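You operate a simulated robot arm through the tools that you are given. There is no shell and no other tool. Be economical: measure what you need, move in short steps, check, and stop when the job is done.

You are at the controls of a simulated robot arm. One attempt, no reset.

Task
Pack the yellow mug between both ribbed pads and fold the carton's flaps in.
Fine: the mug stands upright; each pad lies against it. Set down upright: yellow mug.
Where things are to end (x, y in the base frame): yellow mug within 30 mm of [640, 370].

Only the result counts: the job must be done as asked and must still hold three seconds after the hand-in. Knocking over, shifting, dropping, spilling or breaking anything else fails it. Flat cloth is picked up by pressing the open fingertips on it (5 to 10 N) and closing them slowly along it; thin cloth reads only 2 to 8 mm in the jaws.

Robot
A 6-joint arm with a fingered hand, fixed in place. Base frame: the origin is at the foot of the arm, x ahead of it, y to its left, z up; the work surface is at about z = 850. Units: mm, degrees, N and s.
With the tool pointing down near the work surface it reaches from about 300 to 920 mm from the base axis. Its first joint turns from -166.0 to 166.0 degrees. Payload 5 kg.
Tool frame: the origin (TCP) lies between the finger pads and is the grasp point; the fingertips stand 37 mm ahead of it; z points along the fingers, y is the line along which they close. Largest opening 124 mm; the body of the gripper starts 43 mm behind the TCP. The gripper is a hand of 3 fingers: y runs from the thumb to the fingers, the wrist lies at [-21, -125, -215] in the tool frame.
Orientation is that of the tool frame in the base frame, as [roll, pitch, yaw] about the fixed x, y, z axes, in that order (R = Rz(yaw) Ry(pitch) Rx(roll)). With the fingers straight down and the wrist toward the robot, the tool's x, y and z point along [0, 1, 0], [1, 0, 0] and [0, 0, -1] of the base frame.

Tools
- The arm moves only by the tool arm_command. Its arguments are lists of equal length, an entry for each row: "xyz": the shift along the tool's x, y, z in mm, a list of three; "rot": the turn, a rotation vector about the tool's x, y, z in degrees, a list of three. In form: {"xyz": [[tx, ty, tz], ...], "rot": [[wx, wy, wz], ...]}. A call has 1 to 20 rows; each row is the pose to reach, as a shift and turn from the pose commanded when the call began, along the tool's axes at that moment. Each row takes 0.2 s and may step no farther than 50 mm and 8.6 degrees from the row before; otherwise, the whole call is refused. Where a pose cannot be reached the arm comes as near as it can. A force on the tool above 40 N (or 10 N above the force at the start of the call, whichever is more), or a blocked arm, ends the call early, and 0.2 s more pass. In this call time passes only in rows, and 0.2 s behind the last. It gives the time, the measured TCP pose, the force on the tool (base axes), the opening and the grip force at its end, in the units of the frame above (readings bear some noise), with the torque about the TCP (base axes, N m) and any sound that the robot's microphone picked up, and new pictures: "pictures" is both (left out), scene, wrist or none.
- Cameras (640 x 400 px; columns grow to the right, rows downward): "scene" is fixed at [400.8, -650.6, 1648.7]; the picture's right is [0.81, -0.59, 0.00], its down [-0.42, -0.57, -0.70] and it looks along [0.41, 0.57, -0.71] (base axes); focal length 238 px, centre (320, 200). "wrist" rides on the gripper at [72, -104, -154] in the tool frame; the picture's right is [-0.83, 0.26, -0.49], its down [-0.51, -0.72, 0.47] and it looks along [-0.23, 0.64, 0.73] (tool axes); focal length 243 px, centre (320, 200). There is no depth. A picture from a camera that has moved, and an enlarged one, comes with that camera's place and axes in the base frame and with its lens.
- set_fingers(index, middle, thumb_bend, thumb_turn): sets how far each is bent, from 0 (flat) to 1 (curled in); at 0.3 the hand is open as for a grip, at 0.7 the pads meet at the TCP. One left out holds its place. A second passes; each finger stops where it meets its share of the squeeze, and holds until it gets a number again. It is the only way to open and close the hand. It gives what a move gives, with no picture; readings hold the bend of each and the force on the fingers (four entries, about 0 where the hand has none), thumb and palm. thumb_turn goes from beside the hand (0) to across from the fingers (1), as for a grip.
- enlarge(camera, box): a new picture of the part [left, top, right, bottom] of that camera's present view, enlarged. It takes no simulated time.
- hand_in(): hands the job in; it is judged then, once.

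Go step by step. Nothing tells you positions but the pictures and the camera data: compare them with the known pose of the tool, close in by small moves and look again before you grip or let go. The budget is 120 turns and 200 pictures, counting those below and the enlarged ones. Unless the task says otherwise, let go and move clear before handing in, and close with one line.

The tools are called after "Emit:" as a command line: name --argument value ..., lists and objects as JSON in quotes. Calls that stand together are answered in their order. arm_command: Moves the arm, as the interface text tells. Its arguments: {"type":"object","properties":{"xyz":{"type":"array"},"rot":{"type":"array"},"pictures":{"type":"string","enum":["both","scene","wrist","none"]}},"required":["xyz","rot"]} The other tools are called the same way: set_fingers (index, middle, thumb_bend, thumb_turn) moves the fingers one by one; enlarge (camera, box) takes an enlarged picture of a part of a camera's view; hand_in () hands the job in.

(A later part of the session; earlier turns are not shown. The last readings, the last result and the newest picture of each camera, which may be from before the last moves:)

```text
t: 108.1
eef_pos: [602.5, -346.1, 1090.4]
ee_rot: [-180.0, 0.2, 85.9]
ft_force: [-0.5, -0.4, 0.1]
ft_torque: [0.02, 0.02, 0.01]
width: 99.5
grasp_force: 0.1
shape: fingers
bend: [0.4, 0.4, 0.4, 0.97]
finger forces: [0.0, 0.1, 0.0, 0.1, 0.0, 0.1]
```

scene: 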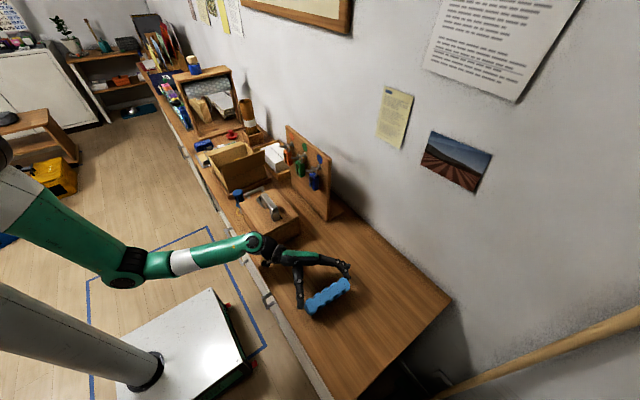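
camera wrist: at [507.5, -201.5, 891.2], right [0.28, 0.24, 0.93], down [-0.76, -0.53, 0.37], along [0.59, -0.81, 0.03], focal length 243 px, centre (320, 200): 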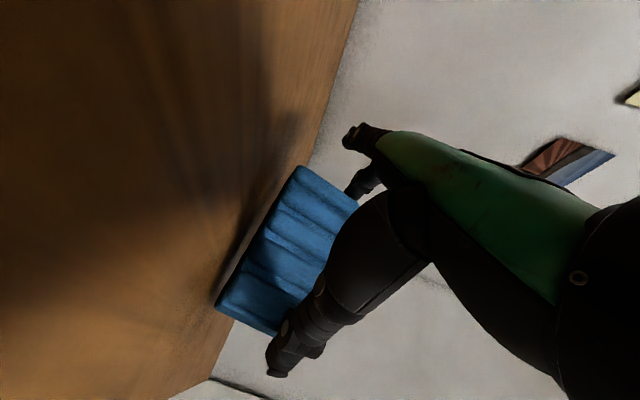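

Turning to yaw ≈-4 above pad B.

Emit:
arm_command --xyz '[[-10, 0, 2], [-20, 1, 4], [-30, 1, 6], [-40, 2, 8], [-50, 2, 10], [-54, 2, 10], [-54, 2, 10], [-54, 2, 10], [-54, 2, 10], [-54, 2, 10], [-54, 2, 10]]' --rot '[[0, 0, 8.2], [0, 0, 16.4], [0, 0, 24.5], [0, 0, 32.7], [0, 0, 40.9], [0, 0, 49.1], [0, 0, 57.3], [0, 0, 65.5], [0, 0, 73.6], [0, 0, 81.8], [0, 0, 89]]' --pictures "wrist"

Emit:
enlarge --camera "scene" --box '[260, 230, 380, 330]'

```text
t: 110.5
eef_pos: [600.8, -399.7, 1083.1]
ee_rot: [180.0, 0.0, -3.0]
ft_force: [0.0, -0.2, 0.1]
ft_torque: [-0.01, -0.02, -0.02]
width: 99.5
grasp_force: 0.2
shape: fingers
bend: [0.4, 0.4, 0.4, 0.97]
finger forces: [0.0, 0.0, 0.1, 0.0, 0.0, 0.1]
camera wrist: at [678.4, -300.3, 1235.0], right [-0.84, -0.21, 0.49], down [-0.47, 0.75, -0.47], along [-0.27, -0.63, -0.73], focal length 243 px, centre (320, 200)
```

wrist: 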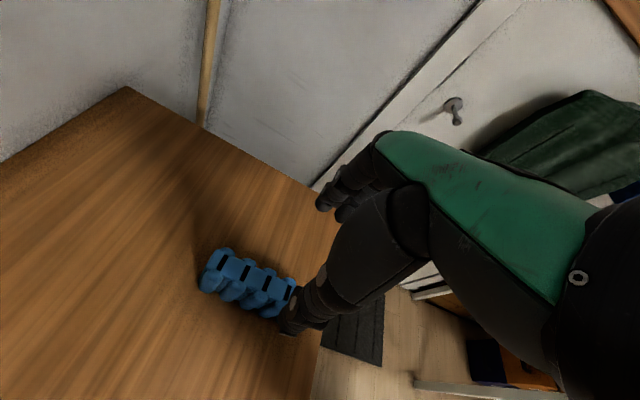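

```text
4.00 times, centred on (320, 280) of scene
camera zoom: at [400.8, -650.6, 1648.7], right [0.81, -0.59, 0.0], down [-0.42, -0.57, -0.7], along [0.41, 0.57, -0.71], focal length 953 px, centre (320, -120)
```

zoom: 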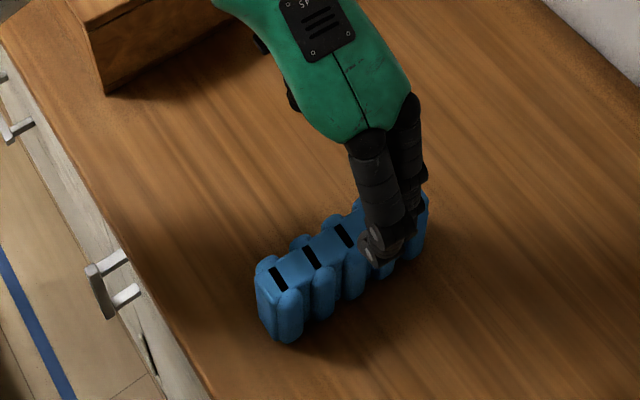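

Centred. Descending to grip the top 40 mm of pad B (TCP z≈935).

Emit:
arm_command --xyz '[[0, 0, 45], [0, 0, 90], [0, 0, 125], [0, 0, 147]]' --rot '[[0, 0, 0], [0, 0, 0], [0, 0, 0], [0, 0, 0]]' --pictures "none"

Emit:
set_fingers --index 0.52 --middle 0.52 --thumb_bend 0.52

Emit:
set_fingers --index 0.66 --middle 0.66 --thumb_bend 0.66

Emit:
enlarge --camera "wrist" --box '[180, 140, 440, 380]'

```text
t: 111.5
eef_pos: [600.7, -401.1, 934.5]
ee_rot: [179.8, 0.1, -3.0]
ft_force: [-0.5, 0.8, 0.3]
ft_torque: [0.01, -0.02, 0.02]
width: 99.4
grasp_force: 0.1
shape: fingers
bend: [0.4, 0.4, 0.4, 0.97]
finger forces: [0.1, 0.0, 0.0, 0.1, 0.0, 0.0]
```

```text
t: 112.5
eef_pos: [601.4, -400.1, 933.9]
ee_rot: [179.7, 0.0, -3.0]
ft_force: [0.4, -0.2, 0.5]
ft_torque: [0.02, 0.0, 0.01]
width: 62.1
grasp_force: 0.1
shape: fingers
bend: [0.52, 0.52, 0.52, 0.98]
finger forces: [0.0, 0.1, 0.0, 0.0, 0.1, 0.0]
```

```text
t: 113.5
eef_pos: [601.2, -401.5, 933.1]
ee_rot: [179.8, 0.0, -3.0]
ft_force: [0.0, 0.0, 0.2]
ft_torque: [-0.01, 0.01, 0.06]
width: 44.5
grasp_force: 13.4
shape: fingers
bend: [0.59, 0.61, 0.57, 0.99]
finger forces: [6.5, 7.2, 0.0, 0.1, 13.5, 0.0]
```

```text
1.67 times, centred on (310, 260) of wrist
camera zoom: at [678.1, -301.2, 1087.2], right [-0.84, -0.22, 0.49], down [-0.47, 0.75, -0.47], along [-0.27, -0.63, -0.73], focal length 404 px, centre (337, 100)
```

zoom: 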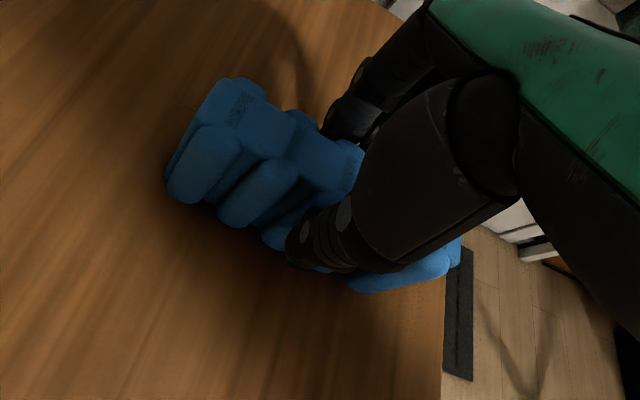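

Gripped. Lifting and turning to yaw 90.

Emit:
arm_command --xyz '[[0, 0, -12], [0, 0, -45], [0, 0, -85], [0, 0, -120], [0, 0, -145], [0, 0, -145], [0, 0, -145], [0, 0, -145], [0, 0, -145], [0, 0, -145], [0, 0, -145], [0, 0, -145], [0, 0, -145], [0, 0, -145], [0, 0, -145], [0, 0, -145]]' --rot '[[0, 0, 0], [0, 0, 0], [0, 0, 0], [0, 0, 0], [0, 0, -7.75], [0, 0, -15.5], [0, 0, -23.25], [0, 0, -31], [0, 0, -38.75], [0, 0, -46.5], [0, 0, -54.25], [0, 0, -62], [0, 0, -69.75], [0, 0, -77.5], [0, 0, -85.25], [0, 0, -93]]' --pictures "none"

Emit:
arm_command --xyz '[[40, 3, -8], [80, 5, -16], [120, 7, -24], [165, 9, -32], [210, 11, -40], [255, 13, -45], [300, 18, -50], [345, 23, -55], [390, 28, -58], [432, 35, -60], [475, 42, -65], [518, 48, -72], [560, 52, -80], [600, 53, -85]]' --rot '[[0, 0, 0], [0, 0, 0], [0, 0, 0], [0, 0, 0], [0, 0, 0], [0, 0, 0], [0, 0, 0], [0, 0, 0], [0, 0, 0], [0, 0, 0], [0, 0, 0], [0, 0, 0], [0, 0, 0], [0, 0, 0]]' --pictures "wrist"

```text
t: 116.9
eef_pos: [601.5, -400.3, 1080.3]
ee_rot: [-179.9, 0.1, 90.0]
ft_force: [-0.3, -0.4, -1.4]
ft_torque: [0.0, 0.03, -0.01]
width: 44.6
grasp_force: 12.7
shape: fingers
bend: [0.59, 0.61, 0.57, 0.99]
finger forces: [6.6, 6.8, 0.0, 0.0, 13.4, 0.0]
```

```text
t: 119.9
eef_pos: [653.1, 201.6, 1161.9]
ee_rot: [-180.0, 0.3, 90.0]
ft_force: [-0.2, -0.7, -0.1]
ft_torque: [0.03, -0.01, 0.02]
width: 44.2
grasp_force: 13.1
shape: fingers
bend: [0.6, 0.61, 0.58, 0.99]
finger forces: [6.4, 6.6, 0.0, 0.1, 13.1, 0.1]
camera wrist: at [548.5, 273.1, 1316.2], right [0.26, -0.83, 0.5], down [-0.72, -0.51, -0.47], along [0.64, -0.23, -0.73], focal length 243 px, centre (320, 200)
```

wrist: 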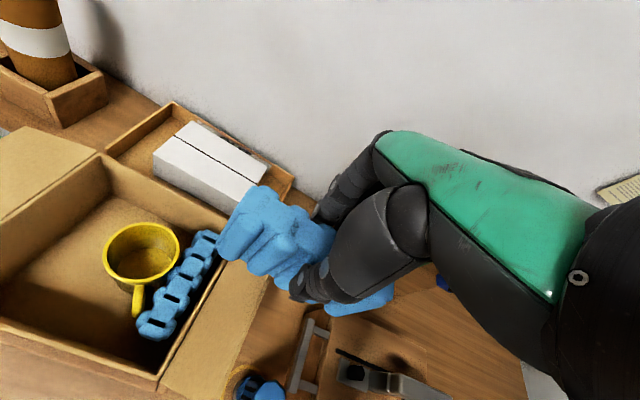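

Everything in the carton still stands. Moving over the B slot and turning to yaw 180.

Emit:
arm_command --xyz '[[45, -6, -4], [90, -12, -8], [135, -18, -10], [180, -24, -10], [213, -28, -10], [213, -28, -10], [213, -28, -10], [213, -28, -10], [213, -28, -10], [213, -28, -10], [213, -28, -10], [213, -28, -10], [213, -28, -10], [213, -28, -10], [213, -28, -10], [213, -28, -10]]' --rot '[[0, 0, 0], [0, 0, 0], [0, 0, 0], [0, 0, 0], [0, 0, 0], [0, 0, -8.2], [0, 0, -16.4], [0, 0, -24.5], [0, 0, -32.7], [0, 0, -40.9], [0, 0, -49.1], [0, 0, -57.3], [0, 0, -65.5], [0, 0, -73.6], [0, 0, -81.8], [0, 0, -90]]' --pictures "none"

Emit:
arm_command --xyz '[[5, 8, 40], [10, 16, 80], [10, 16, 120]]' --rot '[[0, 0, 0], [0, 0, 0], [0, 0, 0]]' --pictures "wrist"

Emit:
enlarge --camera "wrist" --box '[60, 120, 420, 400]'

```text
t: 123.3
eef_pos: [626.2, 413.8, 1172.7]
ee_rot: [-179.8, 0.0, -180.0]
ft_force: [-0.1, -0.5, -1.1]
ft_torque: [0.02, 0.01, 0.03]
width: 44.4
grasp_force: 12.9
shape: fingers
bend: [0.6, 0.61, 0.58, 0.99]
finger forces: [6.5, 6.4, 0.0, 0.1, 13.1, 0.0]
```

```text
t: 124.1
eef_pos: [615.8, 430.1, 1052.4]
ee_rot: [-179.8, 0.0, 180.0]
ft_force: [-0.5, 0.1, 0.0]
ft_torque: [0.05, -0.01, 0.0]
width: 44.5
grasp_force: 13.0
shape: fingers
bend: [0.6, 0.61, 0.58, 0.99]
finger forces: [6.4, 6.5, 0.0, 0.1, 13.0, 0.0]
camera wrist: at [542.4, 325.0, 1206.0], right [0.83, 0.26, 0.49], down [0.51, -0.72, -0.47], along [0.23, 0.64, -0.73], focal length 243 px, centre (320, 200)
```

wrist: 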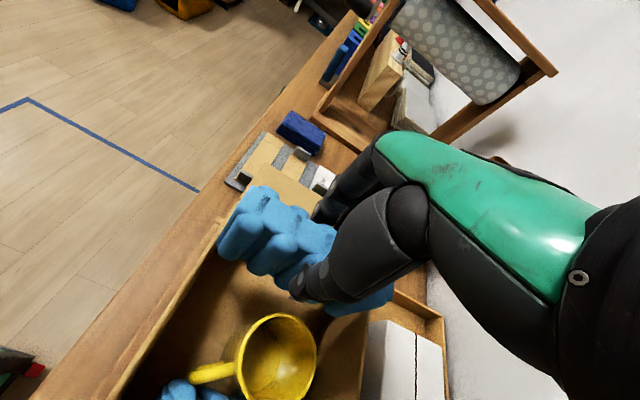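

```text
1.43 times, centred on (240, 260) of wrist
camera zoom: at [542.4, 325.0, 1206.0], right [0.83, 0.26, 0.49], down [0.51, -0.72, -0.47], along [0.23, 0.64, -0.73], focal length 347 px, centre (434, 114)
```

zoom: 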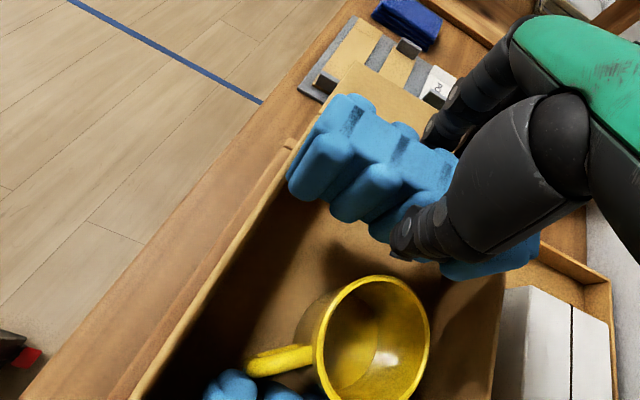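

Pad B is centred at y≈427, with room on both sides (mug face 391, wall 470), but its -x end is close to the wall. Shifting +10 mm in x and descending partway.

Emit:
arm_command --xyz '[[-5, 1, 0], [-11, 2, 15], [-11, 2, 45], [-11, 2, 70], [-11, 2, 85]]' --rot '[[0, 0, 0], [0, 0, 0], [0, 0, 0], [0, 0, 0], [0, 0, 0]]' --pictures "wrist"

```text
t: 125.2
eef_pos: [631.2, 433.9, 988.1]
ee_rot: [179.2, 0.8, -179.9]
ft_force: [-4.2, -6.6, 13.0]
ft_torque: [0.4, -0.15, 0.05]
width: 44.5
grasp_force: 23.2
shape: fingers
bend: [0.61, 0.63, 0.58, 0.98]
finger forces: [5.8, 25.3, 0.1, 0.0, 16.2, 0.0]
stopped in row 5: the force on the tool passed its limit at 52 N (the readings are from after the stop); the commanded pose is now the measured one
camera wrist: at [555.4, 326.7, 1138.4], right [0.82, 0.26, 0.51], down [0.51, -0.71, -0.47], along [0.24, 0.65, -0.72], focal length 243 px, centre (320, 200)
```

wrist: 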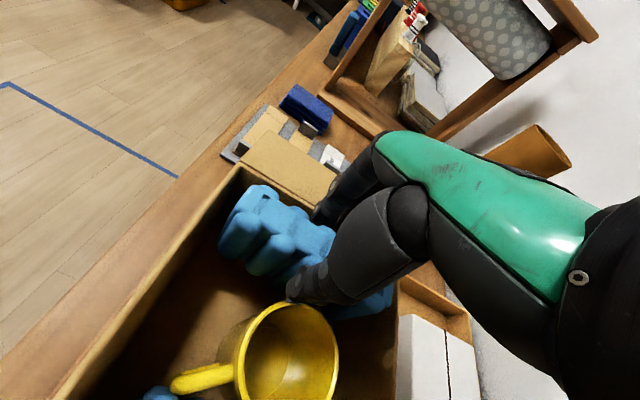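

The middle fingertip landed on the +y rim. Rising 12 mm, levelling, shifting 5 mm toward -y, then descending again.

Emit:
arm_command --xyz '[[0, 0, -12], [2, -5.5, -12], [2, -5.5, -2], [2, -5.5, 6], [2, -5.5, 14]]' --rot '[[0.4, 0.4, 0], [0.8, 0.8, 0], [0.8, 0.8, 0], [0.8, 0.8, 0], [0.8, 0.8, 0]]' --pictures "wrist"

Emit:
enlarge --camera "wrist" --box '[160, 150, 420, 380]'

```text
t: 126.2
eef_pos: [631.8, 430.8, 986.9]
ee_rot: [179.7, 0.4, -179.9]
ft_force: [-1.2, -1.7, 8.9]
ft_torque: [-0.44, 0.1, -0.06]
width: 44.5
grasp_force: 17.5
shape: fingers
bend: [0.6, 0.63, 0.59, 0.98]
finger forces: [7.1, 5.5, 0.0, 0.0, 21.5, 0.0]
stopped in row 5: the force on the tool passed its limit at 48 N (the readings are from after the stop); the commanded pose is now the measured one
camera wrist: at [556.9, 324.8, 1140.4], right [0.83, 0.26, 0.5], down [0.51, -0.72, -0.47], along [0.24, 0.65, -0.73], focal length 243 px, centre (320, 200)
```

wrist: 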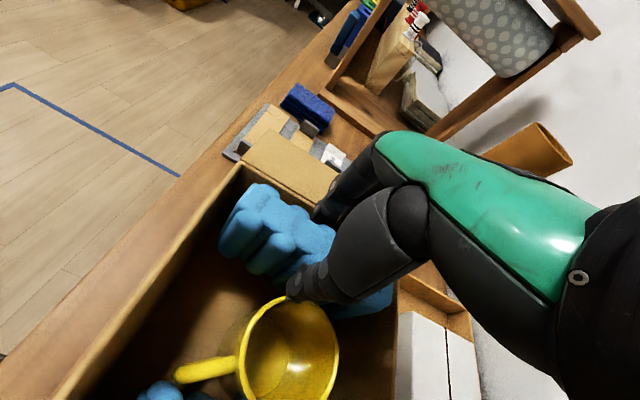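

```text
1.74 times, centred on (290, 265) of wrist
camera zoom: at [556.9, 324.8, 1140.4], right [0.83, 0.26, 0.5], down [0.51, -0.72, -0.47], along [0.24, 0.65, -0.73], focal length 422 px, centre (372, 87)
```

zoom: 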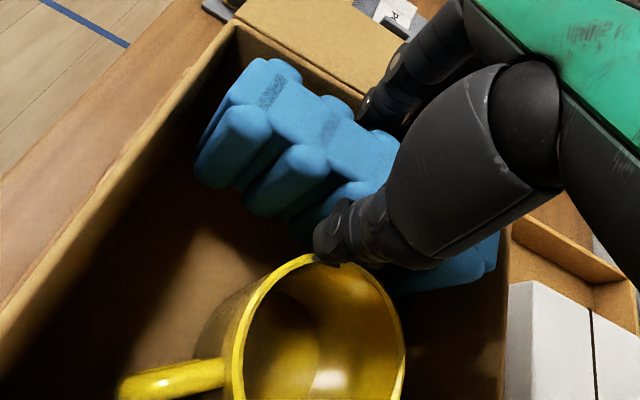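

The thumb can't pass beside the mug rim: this slot is too narrow for a thickness grip. I'll take pad B back out, set it on the free table, and regrip it by its ends (yaw 90), which fits the carton's x width. Rising and turning back.

Emit:
arm_command --xyz '[[0, 0, -25], [0, 0, -70], [0, 0, -118], [0, 0, -165], [0, -5, -187], [0, -10, -187], [0, -15, -187], [0, -20, -187], [0, -25, -187], [0, -30, -187], [0, -35, -187], [0, -40, -187], [0, -45, -187], [0, -50, -187], [0, -55, -187]]' --rot '[[0.3, 0.4, 0], [0.3, 0.4, 0], [0.3, 0.4, 0], [0, 0, 8.2], [0, 0, 16.4], [0, 0, 24.6], [0, 0, 32.8], [0, 0, 41], [0, 0, 49.2], [0, 0, 57.4], [0, 0, 65.6], [0, 0, 73.6], [0, 0, 81.8], [0, 0, 90], [0, 0, 90]]' --pictures "wrist"

```text
t: 129.4
eef_pos: [630.0, 375.7, 1173.9]
ee_rot: [179.7, -0.3, 90.0]
ft_force: [0.3, 1.2, 0.1]
ft_torque: [-0.01, 0.04, 0.01]
width: 44.1
grasp_force: 13.2
shape: fingers
bend: [0.6, 0.62, 0.59, 0.98]
finger forces: [7.1, 6.3, 0.0, 0.1, 13.4, 0.1]
camera wrist: at [524.1, 445.8, 1326.6], right [0.26, -0.83, 0.49], down [-0.72, -0.5, -0.48], along [0.65, -0.23, -0.73], focal length 243 px, centre (320, 200)
```

wrist: 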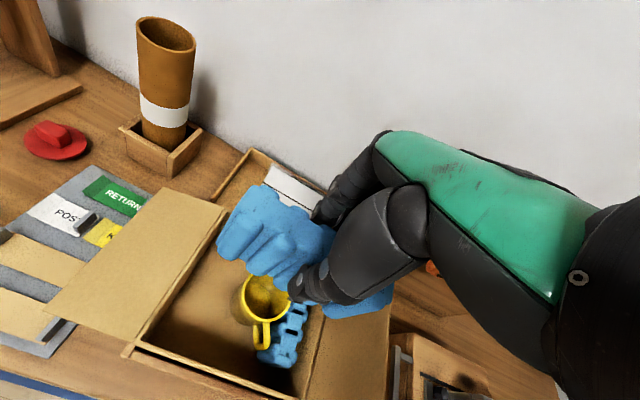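

The mug and pad A are fine. Returning to the free table.

Emit:
arm_command --xyz '[[-44, 6, 3], [-88, 12, 6], [-132, 18, 9], [-176, 23, 12], [-213, 20, 18], [-250, 17, 24], [-288, 13, 30], [-326, 10, 34], [-366, 4, 36], [-406, -2, 38], [-446, -7, 40], [-486, -13, 42], [-526, -18, 44], [-566, -20, 54], [-606, -22, 64], [-646, -24, 74], [-686, -26, 82], [-726, -27, 89]]' --rot '[[0, 0, 0], [0, 0, 0], [0, 0, 0], [0, 0, 0], [0, 0, 0], [0, 0, 0], [0, 0, 0], [0, 0, 0], [0, 0, 0], [0, 0, 0], [0, 0, 0], [0, 0, 0], [0, 0, 0], [0, 0, 5], [0, 0, 12], [0, 0, 20], [0, 0, 28], [0, 0, 36]]' --pictures "none"

Emit:
arm_command --xyz '[[0, 0, 0], [0, 0, 0], [0, 0, 0], [0, 0, 0], [0, 0, 0], [0, 0, 45], [0, 0, 90], [0, 0, 120], [0, 0, 140]]' --rot '[[0, 0, 8], [0, 0, 16], [0, 0, 24], [0, 0, 31], [0, 0, 36], [0, 0, 36], [0, 0, 36], [0, 0, 36], [0, 0, 36]]' --pictures "wrist"

```text
t: 133.2
eef_pos: [605.5, -350.8, 1079.5]
ee_rot: [179.9, -0.5, 54.0]
ft_force: [0.5, 0.2, 0.1]
ft_torque: [0.01, -0.02, -0.02]
width: 44.1
grasp_force: 13.0
shape: fingers
bend: [0.6, 0.62, 0.59, 0.98]
finger forces: [6.7, 6.2, 0.0, 0.0, 13.0, 0.0]
```

```text
t: 135.2
eef_pos: [605.2, -351.5, 939.7]
ee_rot: [-179.8, -0.3, 18.2]
ft_force: [-0.8, 0.0, -0.1]
ft_torque: [0.01, -0.01, -0.01]
width: 44.0
grasp_force: 12.5
shape: fingers
bend: [0.6, 0.62, 0.59, 0.98]
finger forces: [6.7, 6.1, 0.0, 0.0, 12.8, 0.0]
camera wrist: at [640.4, -230.6, 1094.6], right [-0.71, -0.51, 0.49], down [-0.7, 0.53, -0.47], along [-0.02, -0.68, -0.74], focal length 243 px, centre (320, 200)
```

wrist: 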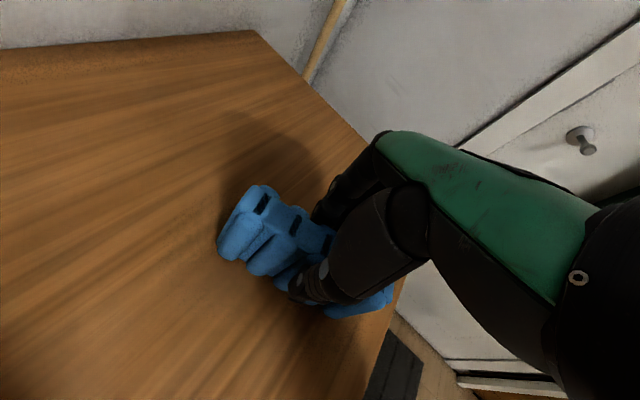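

Setting it down gently, then releasing.

Emit:
arm_command --xyz '[[0, 0, 3], [0, 0, 6], [0, 0, 8], [0, 0, 9.5]]' --rot '[[0, 0, 0], [0, 0, 0], [0, 0, 0], [0, 0, 0]]' --pictures "none"

Emit:
set_fingers --index 0.52 --middle 0.52 --thumb_bend 0.51

Emit:
arm_command --xyz '[[0, 0, -15], [0, 0, -50], [0, 0, -90], [0, 0, -130], [0, 0, -150], [0, 0, -150], [0, 0, -150], [0, 0, -150], [0, 0, -150], [0, 0, -150], [0, 0, -150], [0, 0, -150], [0, 0, -150], [0, 0, -150], [0, 0, -150]]' --rot '[[0, 0, 0], [0, 0, 0], [0, 0, 0], [0, 0, -8.2], [0, 0, -16.4], [0, 0, -24.6], [0, 0, -32.8], [0, 0, -41], [0, 0, -49.2], [0, 0, -57.4], [0, 0, -65.6], [0, 0, -73.8], [0, 0, -82], [0, 0, -87], [0, 0, -87]]' --pictures "wrist"

Emit:
enlarge --camera "scene" --box '[260, 220, 380, 320]'

```text
t: 136.2
eef_pos: [606.9, -350.5, 932.1]
ee_rot: [180.0, -0.6, 18.1]
ft_force: [-1.1, 5.3, 13.6]
ft_torque: [0.08, 0.08, -0.04]
width: 44.0
grasp_force: 14.6
shape: fingers
bend: [0.61, 0.62, 0.58, 0.98]
finger forces: [5.9, 6.2, 0.0, 0.0, 17.0, 0.1]
```

```text
t: 137.2
eef_pos: [606.3, -350.2, 931.4]
ee_rot: [-179.7, -0.4, 18.1]
ft_force: [0.1, 0.4, 0.3]
ft_torque: [-0.02, -0.02, 0.0]
width: 62.4
grasp_force: 0.0
shape: fingers
bend: [0.52, 0.52, 0.51, 0.98]
finger forces: [0.0, 0.0, 0.1, 0.0, 0.0, 0.0]
```

```text
t: 140.4
eef_pos: [606.0, -350.4, 1081.0]
ee_rot: [179.5, -0.2, 105.2]
ft_force: [1.0, 0.2, -0.3]
ft_torque: [0.03, 0.02, -0.02]
width: 62.8
grasp_force: 0.0
shape: fingers
bend: [0.52, 0.52, 0.51, 0.98]
finger forces: [0.0, 0.0, 0.0, 0.0, 0.0, 0.1]
camera wrist: at [483.5, -309.9, 1233.8], right [0.47, -0.74, 0.49], down [-0.56, -0.68, -0.48], along [0.68, -0.05, -0.73], focal length 243 px, centre (320, 200)
```

wrist: 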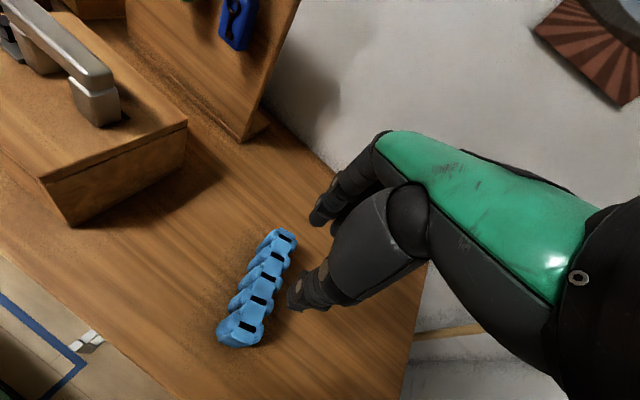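

```text
4.00 times, centred on (320, 270) of scene
camera zoom: at [400.8, -650.6, 1648.7], right [0.81, -0.59, 0.0], down [-0.42, -0.57, -0.7], along [0.41, 0.57, -0.71], focal length 953 px, centre (320, -80)
```

zoom: 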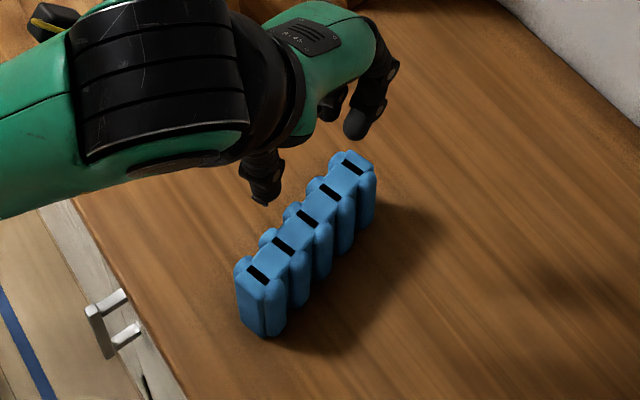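

Pad B stands at [605.5,-344.5], yaw 15°. I'll grip its ends with thumb and index (middle left slightly open). Opening and descending to TCP z≈950.

Emit:
set_fingers --index 0.15 --middle 0.13 --thumb_bend 0.15

Emit:
arm_command --xyz '[[-4.2, 1, 30], [-4.2, 1, 70], [-4.2, 1, 105], [-4.2, 1, 125]]' --rot '[[0.5, 0, 0], [0.5, 0, 0], [0.5, 0, 0], [0.5, 0, 0]]' --pictures "wrist"

Emit:
enlarge --camera "scene" --box '[260, 220, 380, 320]'

```text
t: 141.4
eef_pos: [603.9, -350.0, 1078.8]
ee_rot: [179.6, -0.3, 105.1]
ft_force: [0.2, -0.2, 0.8]
ft_torque: [0.01, 0.07, 0.04]
width: 169.9
grasp_force: 0.0
shape: fingers
bend: [0.15, 0.13, 0.15, 0.94]
finger forces: [0.1, 0.0, 0.1, 0.0, 0.0, 0.0]
```

```text
t: 142.4
eef_pos: [607.0, -354.2, 955.8]
ee_rot: [-180.0, -0.2, 105.1]
ft_force: [0.2, 0.8, 0.5]
ft_torque: [0.0, 0.01, -0.02]
width: 169.7
grasp_force: 0.1
shape: fingers
bend: [0.15, 0.13, 0.15, 0.94]
finger forces: [0.0, 0.1, 0.0, 0.0, 0.1, 0.1]
camera wrist: at [487.2, -312.9, 1109.6], right [0.47, -0.73, 0.49], down [-0.57, -0.68, -0.47], along [0.68, -0.05, -0.73], focal length 243 px, centre (320, 200)
```

wrist: 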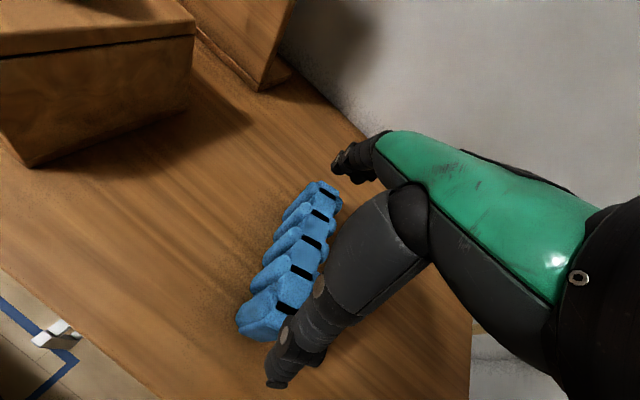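

```text
4.00 times, centred on (320, 270) of scene
camera zoom: at [400.8, -650.6, 1648.7], right [0.81, -0.59, 0.0], down [-0.42, -0.57, -0.7], along [0.41, 0.57, -0.71], focal length 953 px, centre (320, -80)
```

zoom: 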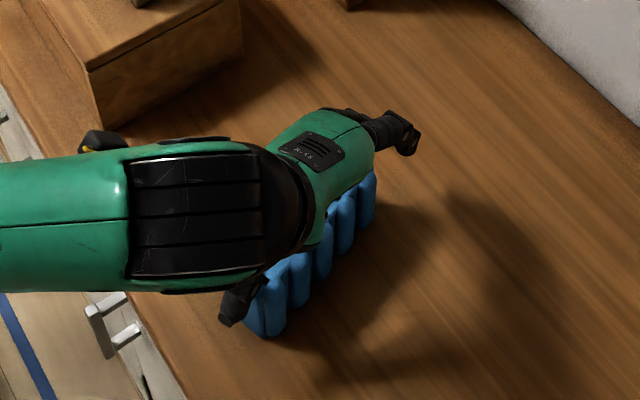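

Aligned. Lowering 5 mm and closing thumb and index on the ends.

Emit:
arm_command --xyz '[[0, 0, 5]]' --rot '[[0, 0, 0]]' --pictures "none"

Emit:
set_fingers --index 0.36 --thumb_bend 0.36

Emit:
enlarge --camera "wrist" --box '[200, 120, 440, 400]'

```text
t: 142.8
eef_pos: [607.7, -354.2, 950.7]
ee_rot: [-179.9, -0.3, 105.1]
ft_force: [-0.1, 0.7, -0.1]
ft_torque: [0.02, 0.01, 0.03]
width: 169.8
grasp_force: 0.1
shape: fingers
bend: [0.15, 0.13, 0.15, 0.94]
finger forces: [0.0, 0.0, 0.0, 0.0, 0.0, 0.0]
```

```text
t: 143.8
eef_pos: [607.8, -353.7, 951.1]
ee_rot: [180.0, -0.3, 105.0]
ft_force: [3.4, 1.6, 9.6]
ft_torque: [0.17, -0.36, 0.02]
width: 151.1
grasp_force: 13.2
shape: fingers
bend: [0.23, 0.13, 0.26, 0.96]
finger forces: [15.3, 0.0, 0.0, 0.0, 11.2, 0.1]
```

```text
1.43 times, centred on (320, 260) of wrist
camera zoom: at [487.5, -312.6, 1105.4], right [0.47, -0.73, 0.49], down [-0.57, -0.68, -0.47], along [0.68, -0.05, -0.73], focal length 347 px, centre (320, 114)
```

zoom: 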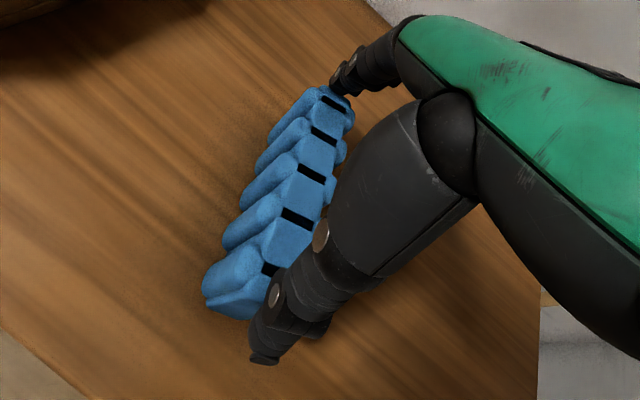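

Test lift of 25 mm.

Emit:
arm_command --xyz '[[0, 0, -8], [0, 0, -16], [0, 0, -25]]' --rot '[[0, 0, 0], [0, 0, 0], [0, 0, 0]]' --pictures "wrist"

Emit:
enlarge --camera "scene" --box '[270, 220, 370, 320]'

```text
t: 144.7
eef_pos: [608.4, -353.4, 976.5]
ee_rot: [-179.9, -0.3, 105.0]
ft_force: [1.2, -0.4, -1.1]
ft_torque: [-0.01, -0.03, -0.01]
width: 150.5
grasp_force: 11.9
shape: fingers
bend: [0.24, 0.13, 0.26, 0.96]
finger forces: [11.5, 0.0, 0.0, 0.0, 11.9, 0.1]
camera wrist: at [487.9, -312.4, 1129.8], right [0.47, -0.73, 0.49], down [-0.57, -0.68, -0.47], along [0.68, -0.05, -0.73], focal length 243 px, centre (320, 200)
```

wrist: 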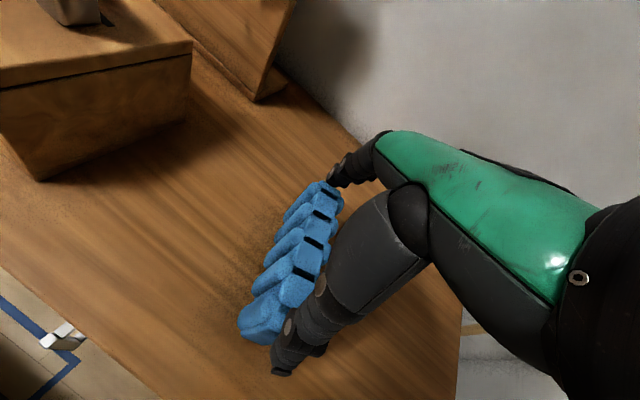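

```text
4.00 times, centred on (320, 270) of scene
camera zoom: at [400.8, -650.6, 1648.7], right [0.81, -0.59, 0.0], down [-0.42, -0.57, -0.7], along [0.41, 0.57, -0.71], focal length 953 px, centre (320, -80)
```

zoom: 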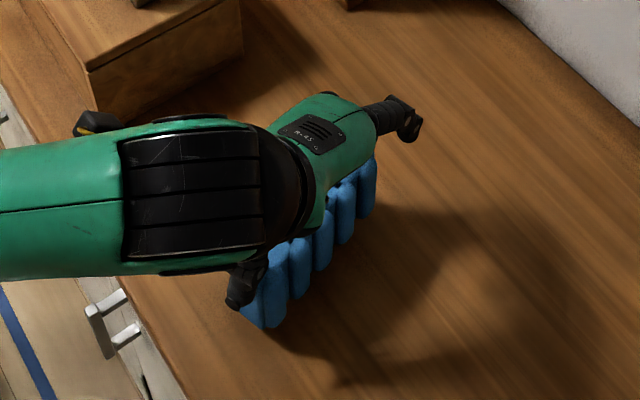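

It's held upright by its ends. Carrying it along the usual route, going higher before the carton.

Emit:
arm_command --xyz '[[0, 0, -40], [0, 0, -80], [0, 0, -114], [39, 11, -122], [78, 22, -130], [117, 34, -138], [156, 45, -146], [195, 56.4, -154], [232, 72, -157], [269, 88, -160], [306, 104, -163], [343, 120, -166], [381, 135.3, -169], [415, 153, -180], [449, 171, -192], [483, 190, -205], [516.8, 208, -219]]' --rot '[[0, 0, 0], [0, 0, 0], [0, 0, 0], [0, 0, 3], [0, 0, 6], [0, 0, 9], [0, 0, 12], [0, 0, 15], [0, 0, 15], [0, 0, 15], [0, 0, 15], [0, 0, 15], [0, 0, 15], [0, 0, 15], [0, 0, 15], [0, 0, 15], [0, 0, 15]]' --pictures "wrist"

```text
t: 147.5
eef_pos: [638.7, 38.4, 1144.2]
ee_rot: [-179.4, 0.2, 88.0]
ft_force: [-8.1, -13.6, 3.8]
ft_torque: [-0.31, -0.23, -1.71]
width: 120.5
grasp_force: 8.2
shape: fingers
bend: [0.29, 0.14, 0.35, 0.96]
finger forces: [0.0, 15.9, 0.0, 0.0, 0.0, 0.0]
stopped in row 14: the force on the tool passed its limit at 67 N (the readings are from after the stop); the commanded pose is now the measured one
camera wrist: at [537.9, 113.4, 1299.1], right [0.24, -0.84, 0.49], down [-0.74, -0.48, -0.46], along [0.63, -0.26, -0.74], focal length 243 px, centre (320, 200)
```

wrist: 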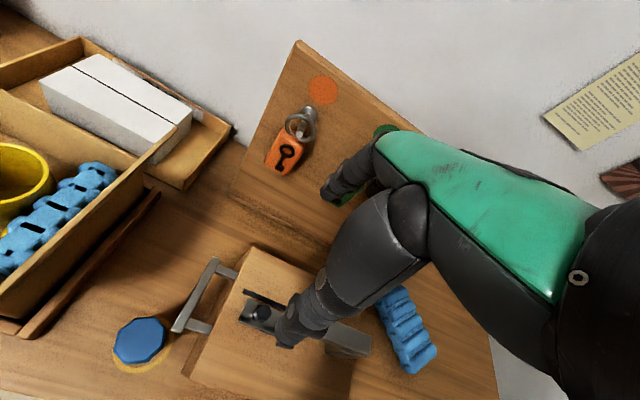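

The splayed middle finger caught the green lock and pad B slipped onto the wooden box's top. I'm backing off gently (-y, then -x).

Emit:
arm_command --xyz '[[-8, -2, 0], [-18, -10, 0], [-24, -30, 0], [-24, -60, 0]]' --rot '[[0, 0, 0], [0, 0, 0], [0, 0, 0], [0, 0, 0]]' --pictures "wrist"

Emit:
enlarge --camera "scene" --box '[220, 120, 360, 260]'

```text
t: 148.5
eef_pos: [589.5, 18.7, 1125.4]
ee_rot: [-179.7, 0.2, 88.3]
ft_force: [0.4, 0.1, -1.2]
ft_torque: [0.02, 0.0, 0.02]
width: 120.4
grasp_force: 0.0
shape: fingers
bend: [0.29, 0.13, 0.35, 0.96]
finger forces: [0.0, 0.1, 0.0, 0.0, 0.0, 0.0]
out of reach, approached as far as the arm can: row 3, 4
camera wrist: at [485.7, 93.2, 1279.7], right [0.24, -0.84, 0.49], down [-0.74, -0.49, -0.47], along [0.63, -0.25, -0.73], focal length 243 px, centre (320, 200)
```

wrist: 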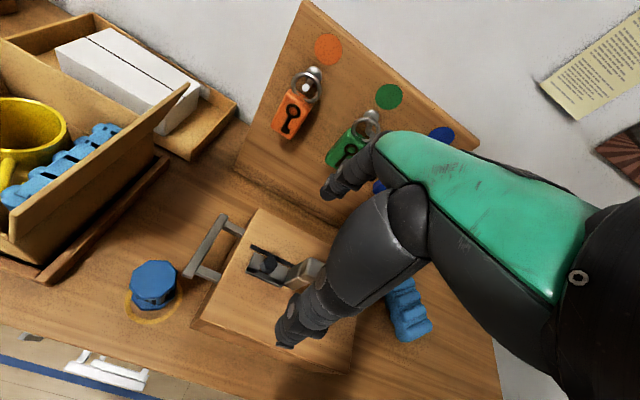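

```text
2.86 times, centred on (290, 190) of scene
camera zoom: at [400.8, -650.6, 1648.7], right [0.81, -0.59, 0.0], down [-0.42, -0.57, -0.7], along [0.41, 0.57, -0.71], focal length 681 px, centre (406, 229)
```

zoom: 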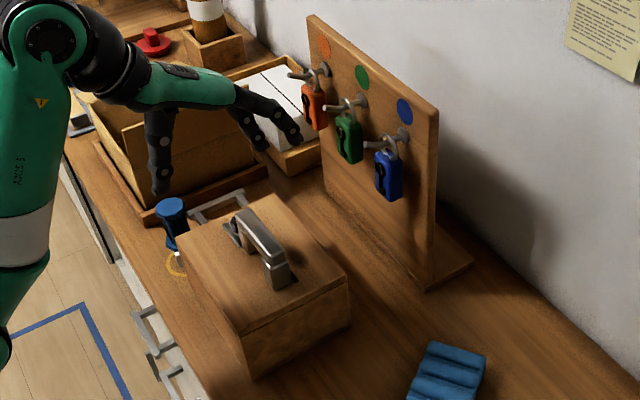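

All locks still hang and the board stands; pad B fell flat on the table near [725,-288]. I'll compact the fingers and go look at it from above.

Emit:
set_fingers --index 0.4 --middle 0.4 --thumb_bend 0.4

Emit:
arm_command --xyz '[[-40, 5, 0], [-80, 8, 0], [-122, 10, 0], [-164, 10, 0], [-206, 10, 0], [-248, 12, 5], [-280, 30, 10], [-300, 60, 20], [-310, 85, 30]]' --rot '[[0, 0, 0], [0, 0, 0], [0, 0, 0], [0, 0, 0], [0, 0, 0], [0, 0, 0], [0, 0, 0], [0, 0, 0], [0, 0, 0]]' --pictures "wrist"

Emit:
enlarge --camera "scene" --box '[290, 200, 390, 300]'

```text
t: 149.5
eef_pos: [587.1, 17.4, 1124.8]
ee_rot: [-179.7, 0.3, 88.3]
ft_force: [-0.7, 0.3, 0.6]
ft_torque: [0.01, -0.02, 0.02]
width: 99.6
grasp_force: 0.1
shape: fingers
bend: [0.4, 0.4, 0.4, 0.97]
finger forces: [0.0, 0.0, 0.1, 0.0, 0.0, 0.0]
```

```text
t: 151.5
eef_pos: [662.3, -294.3, 1096.2]
ee_rot: [-179.5, 0.2, 88.2]
ft_force: [0.2, 0.0, -0.5]
ft_torque: [-0.03, 0.01, 0.0]
width: 99.2
grasp_force: 0.1
shape: fingers
bend: [0.4, 0.4, 0.4, 0.97]
finger forces: [0.1, 0.0, 0.1, 0.0, 0.0, 0.1]
camera wrist: at [560.8, -218.9, 1250.3], right [0.24, -0.84, 0.49], down [-0.74, -0.49, -0.46], along [0.63, -0.25, -0.74], focal length 243 px, centre (320, 200)
```

wrist: 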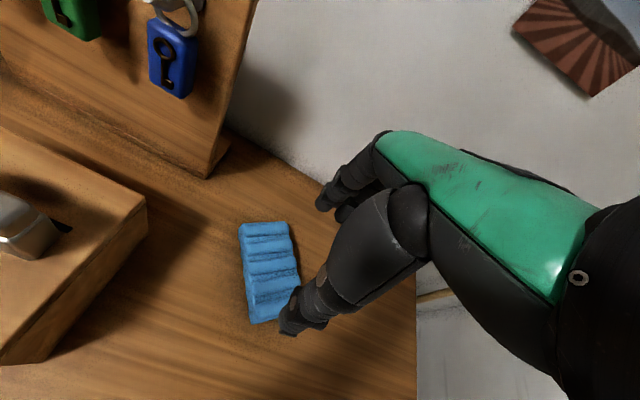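

```text
4.00 times, centred on (340, 250) of scene
camera zoom: at [400.8, -650.6, 1648.7], right [0.81, -0.59, 0.0], down [-0.42, -0.57, -0.7], along [0.41, 0.57, -0.71], focal length 953 px, centre (240, 0)
```

zoom: 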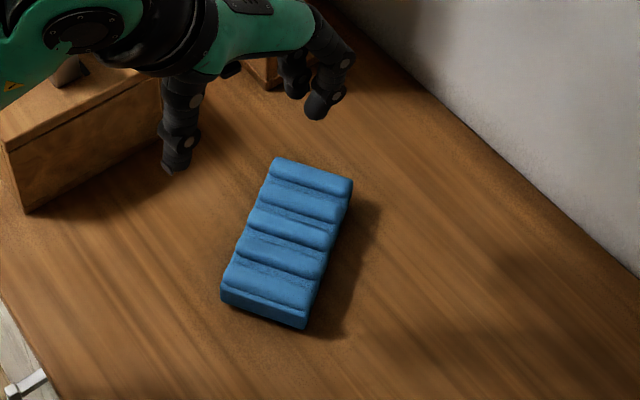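

Pad B lies at centre [702,-306], axis yaw ≈33°. I'll repeat the end pinch and tilt that worked: turn to yaw 123, open thumb and middle, and lower over it.

Emit:
arm_command --xyz '[[-5, 10, 0], [-10, 20, 10], [-15, 30, 20], [-20, 40, 30], [-22.5, 48.7, 40]]' --rot '[[0, 0, -7], [0, 0, -14], [0, 0, -21], [0, 0, -28], [0, 0, -35]]' --pictures "none"

Emit:
set_fingers --index 0.0 --middle 0.15 --thumb_bend 0.15

Emit:
enlarge --camera "wrist" --box '[120, 150, 440, 400]'

```text
t: 152.7
eef_pos: [711.2, -318.0, 1056.0]
ee_rot: [-179.6, -0.2, 123.4]
ft_force: [-0.4, -0.1, 0.4]
ft_torque: [-0.01, -0.01, 0.02]
width: 99.3
grasp_force: 0.1
shape: fingers
bend: [0.4, 0.4, 0.4, 0.97]
finger forces: [0.0, 0.1, 0.0, 0.1, 0.1, 0.0]
```

```text
t: 153.7
eef_pos: [710.6, -318.3, 1056.7]
ee_rot: [-179.5, -0.1, 123.3]
ft_force: [-0.1, -0.4, 0.1]
ft_torque: [-0.01, 0.02, -0.01]
width: 192.8
grasp_force: 0.1
shape: fingers
bend: [0.0, 0.15, 0.15, 0.94]
finger forces: [0.0, 0.1, 0.0, 0.0, 0.0, 0.0]
```

```text
1.60 times, centred on (280, 275) of wrist
camera zoom: at [584.1, -315.3, 1210.6], right [0.68, -0.55, 0.49], down [-0.33, -0.82, -0.47], along [0.66, 0.16, -0.74], focal length 388 px, centre (384, 80)
```

zoom: 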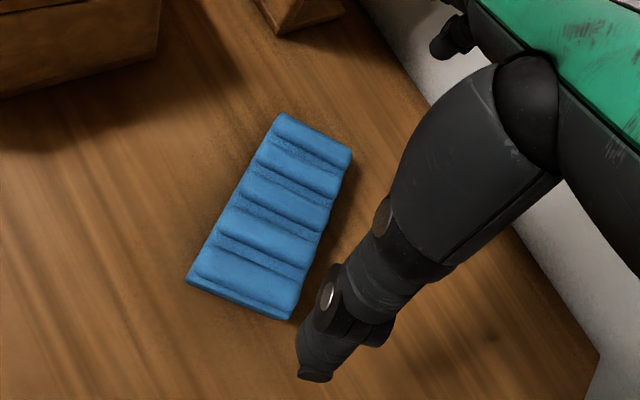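

Position confirmed. Descending over the ends.

Emit:
arm_command --xyz '[[3, 1, 45], [3, 1, 90], [3, 1, 125], [3, 1, 145]]' --rot '[[0, 0, 0], [0, 0, 0], [0, 0, 0], [0, 0, 0]]' --pictures "none"

Emit:
set_fingers --middle 0.35 --thumb_bend 0.35

Emit:
enlarge --camera "wrist" --box '[180, 100, 440, 400]'

```text
t: 154.7
eef_pos: [709.1, -314.9, 910.1]
ee_rot: [-179.5, -0.1, 123.3]
ft_force: [0.1, -0.2, 0.8]
ft_torque: [0.02, -0.01, 0.02]
width: 193.0
grasp_force: 0.1
shape: fingers
bend: [0.0, 0.15, 0.15, 0.94]
finger forces: [0.0, 0.0, 0.1, 0.0, 0.0, 0.0]
```

```text
t: 155.7
eef_pos: [708.2, -316.8, 910.8]
ee_rot: [-179.4, -0.1, 123.3]
ft_force: [0.3, 0.4, 1.0]
ft_torque: [-0.02, 0.03, 0.02]
width: 188.2
grasp_force: 13.2
shape: fingers
bend: [0.0, 0.25, 0.24, 0.95]
finger forces: [0.1, 13.8, 0.0, 0.1, 13.4, 0.1]
```

```text
1.33 times, centred on (310, 250) of wrist
camera zoom: at [582.0, -313.0, 1065.8], right [0.68, -0.55, 0.49], down [-0.33, -0.82, -0.47], along [0.66, 0.16, -0.74], focal length 324 px, centre (333, 133)
```

zoom: 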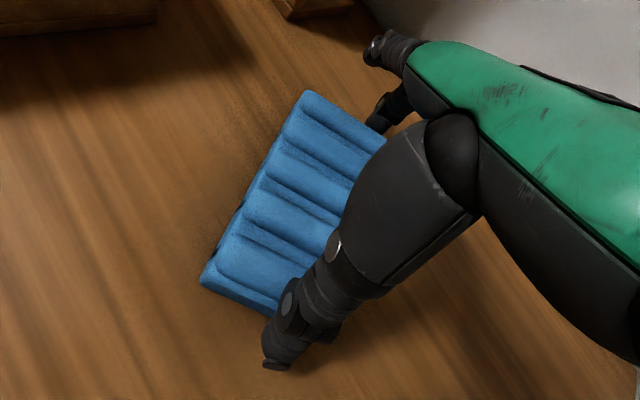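

Firm pinch (13 N). Lifting, turning to yaw 86 and moving to the earlier tilting spot.

Emit:
arm_command --xyz '[[0, 0, -25], [0, 0, -50], [0, 0, -72], [2, -20, -72], [4, -45, -72], [6, -70, -72], [8, -95, -72], [10.8, -122, -72]]' --rot '[[0, 0, 0], [0, 0, 0], [0, 0, 0], [0, 0, 7.4], [0, 0, 14.8], [0, 0, 22.2], [0, 0, 29.6], [0, 0, 37]]' --pictures "none"

Emit:
arm_command --xyz '[[0, 0, 0], [0, 0, 0], [0, 0, 0], [0, 0, 0], [0, 0, 0], [0, 0, 0], [0, 0, 0], [0, 0, 0], [0, 0, 0], [0, 0, 0]]' --rot '[[0, -7.8, 0], [0, -15.6, 0], [0, -23.4, 0], [0, -31.2, 0], [0, -39, 0], [0, -46.8, 0], [0, -54.6, 0], [0, -62.4, 0], [0, -70, 0], [0, -76, 0]]' --pictures "wrist"

```text
t: 157.5
eef_pos: [601.3, -371.7, 983.9]
ee_rot: [-179.7, 0.3, 86.2]
ft_force: [-0.1, -0.3, -0.2]
ft_torque: [0.01, 0.04, 0.02]
width: 188.0
grasp_force: 13.5
shape: fingers
bend: [0.0, 0.25, 0.25, 0.95]
finger forces: [0.0, 13.9, 0.1, 0.0, 12.9, 0.1]
```

```text
t: 159.7
eef_pos: [601.6, -373.2, 983.2]
ee_rot: [-177.9, 76.4, 88.3]
ft_force: [-0.5, -0.1, -0.5]
ft_torque: [0.04, -0.01, -0.02]
width: 187.8
grasp_force: 13.4
shape: fingers
bend: [0.0, 0.25, 0.25, 0.95]
finger forces: [0.0, 13.7, 0.0, 0.1, 12.7, 0.1]
camera wrist: at [507.0, -201.9, 951.1], right [0.29, 0.26, 0.92], down [-0.75, -0.53, 0.39], along [0.59, -0.81, 0.05], focal length 243 px, centre (320, 200)
```

wrist: 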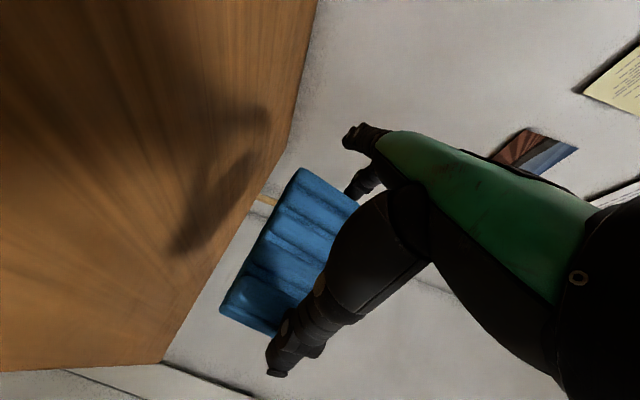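

Tilted to 76° as before. Lowering and seating the pad upright.

Emit:
arm_command --xyz '[[19.4, 0, 4.8], [38.8, 0, 9.7], [50, 0, 12.5], [57, 0, 14.3], [61, 0, 15.2], [64, 0, 16], [66.5, 0, 16.6], [68, 0, 17]]' --rot '[[0, 0, 0], [0, 0, 0], [0, 0, 0], [0, 0, 0], [0, -1, 0], [0, -2, 0], [0, -3, 0], [0, -3.5, 0]]' --pictures "none"

```text
t: 161.5
eef_pos: [601.8, -373.7, 914.6]
ee_rot: [-178.3, 79.6, 88.0]
ft_force: [0.4, 0.2, -1.0]
ft_torque: [0.0, 0.05, -0.03]
width: 187.9
grasp_force: 12.9
shape: fingers
bend: [0.0, 0.25, 0.25, 0.95]
finger forces: [0.0, 13.8, 0.0, 0.1, 12.7, 0.0]
```

No contact yet; lowering in 2 mm steps.

Emit:
arm_command --xyz '[[2, 0, 0.4], [4, 0, 0.7], [6, 0, 1.1]]' --rot '[[0, 0, 0], [0, 0, 0], [0, 0, 0]]' --pictures "none"

Emit:
enlarge --camera "scene" --box '[270, 230, 370, 320]'

```text
t: 162.3
eef_pos: [600.7, -373.8, 908.9]
ee_rot: [-177.4, 79.7, 88.8]
ft_force: [2.0, 2.9, 4.2]
ft_torque: [-0.02, 0.21, -0.08]
width: 187.9
grasp_force: 14.5
shape: fingers
bend: [0.0, 0.25, 0.25, 0.96]
finger forces: [0.1, 15.4, 0.0, 0.1, 13.8, 0.0]
```

```text
4.44 times, centred on (320, 275) of scene
camera zoom: at [400.8, -650.6, 1648.7], right [0.81, -0.59, 0.0], down [-0.42, -0.57, -0.7], along [0.41, 0.57, -0.71], focal length 1059 px, centre (320, -133)
```

zoom: 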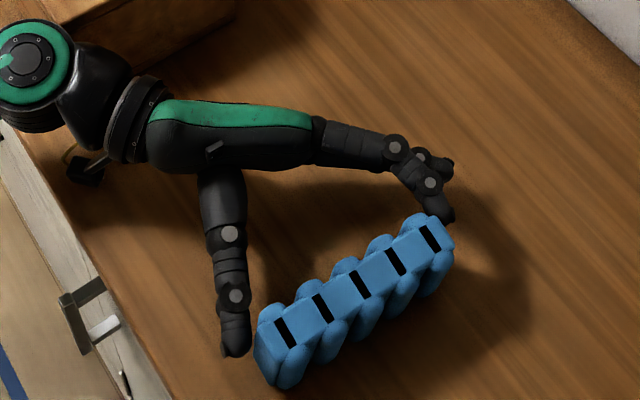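

Contact made and the pad is upright. Releasing and withdrawing as before, then back to vertical above it.

Emit:
set_fingers --middle 0.12 --thumb_bend 0.12

Emit:
arm_command --xyz '[[-2, 0, -20], [-5, 0, -45], [-25, 0, -75], [-50, 0, -100], [-75, 0, -100], [-100, 0, -95], [-125, 0, -88], [-145, 0, -80], [-160, 0, -72], [-175, 0, -65], [-180, 0, -60], [-182, 0, -57], [-182, 0, -57]]' --rot '[[0, 0, 0], [0, 0, 0], [0, 6, 0], [0, 12, 0], [0, 20, 0], [0, 28, 0], [0, 36, 0], [0, 44, 0], [0, 52, 0], [0, 60, 0], [0, 68, 0], [0, 76, 0], [0, 79.6, 0]]' --pictures "none"

Emit:
set_fingers --index 0.4 --middle 0.4 --thumb_bend 0.4 --thumb_turn 0.98

Emit:
enlarge --camera "scene" --box '[260, 230, 380, 330]'

```text
t: 163.3
eef_pos: [599.9, -373.6, 908.0]
ee_rot: [-177.1, 79.7, 89.1]
ft_force: [0.5, -0.7, -0.4]
ft_torque: [0.0, 0.0, 0.0]
width: 195.3
grasp_force: 0.1
shape: fingers
bend: [0.0, 0.12, 0.12, 0.94]
finger forces: [0.0, 0.1, 0.1, 0.0, 0.1, 0.1]
```

```text
t: 166.1
eef_pos: [603.7, -349.1, 1098.5]
ee_rot: [-179.5, 0.0, 86.3]
ft_force: [0.4, -0.8, -0.1]
ft_torque: [0.01, -0.01, -0.03]
width: 195.8
grasp_force: 0.1
shape: fingers
bend: [0.0, 0.12, 0.12, 0.94]
finger forces: [0.0, 0.1, 0.1, 0.0, 0.0, 0.0]
```

```text
t: 167.1
eef_pos: [604.3, -350.2, 1096.5]
ee_rot: [-179.5, 0.1, 86.3]
ft_force: [-1.1, 0.9, -0.6]
ft_torque: [0.0, 0.0, -0.01]
width: 99.5
grasp_force: 0.1
shape: fingers
bend: [0.4, 0.4, 0.4, 0.97]
finger forces: [0.0, 0.1, 0.0, 0.0, 0.1, 0.0]
```

```text
4.00 times, centred on (320, 280) of scene
camera zoom: at [400.8, -650.6, 1648.7], right [0.81, -0.59, 0.0], down [-0.42, -0.57, -0.7], along [0.41, 0.57, -0.71], focal length 953 px, centre (320, -120)
```

zoom: 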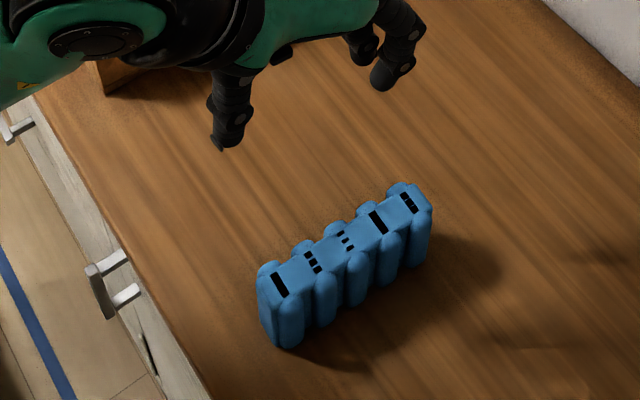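

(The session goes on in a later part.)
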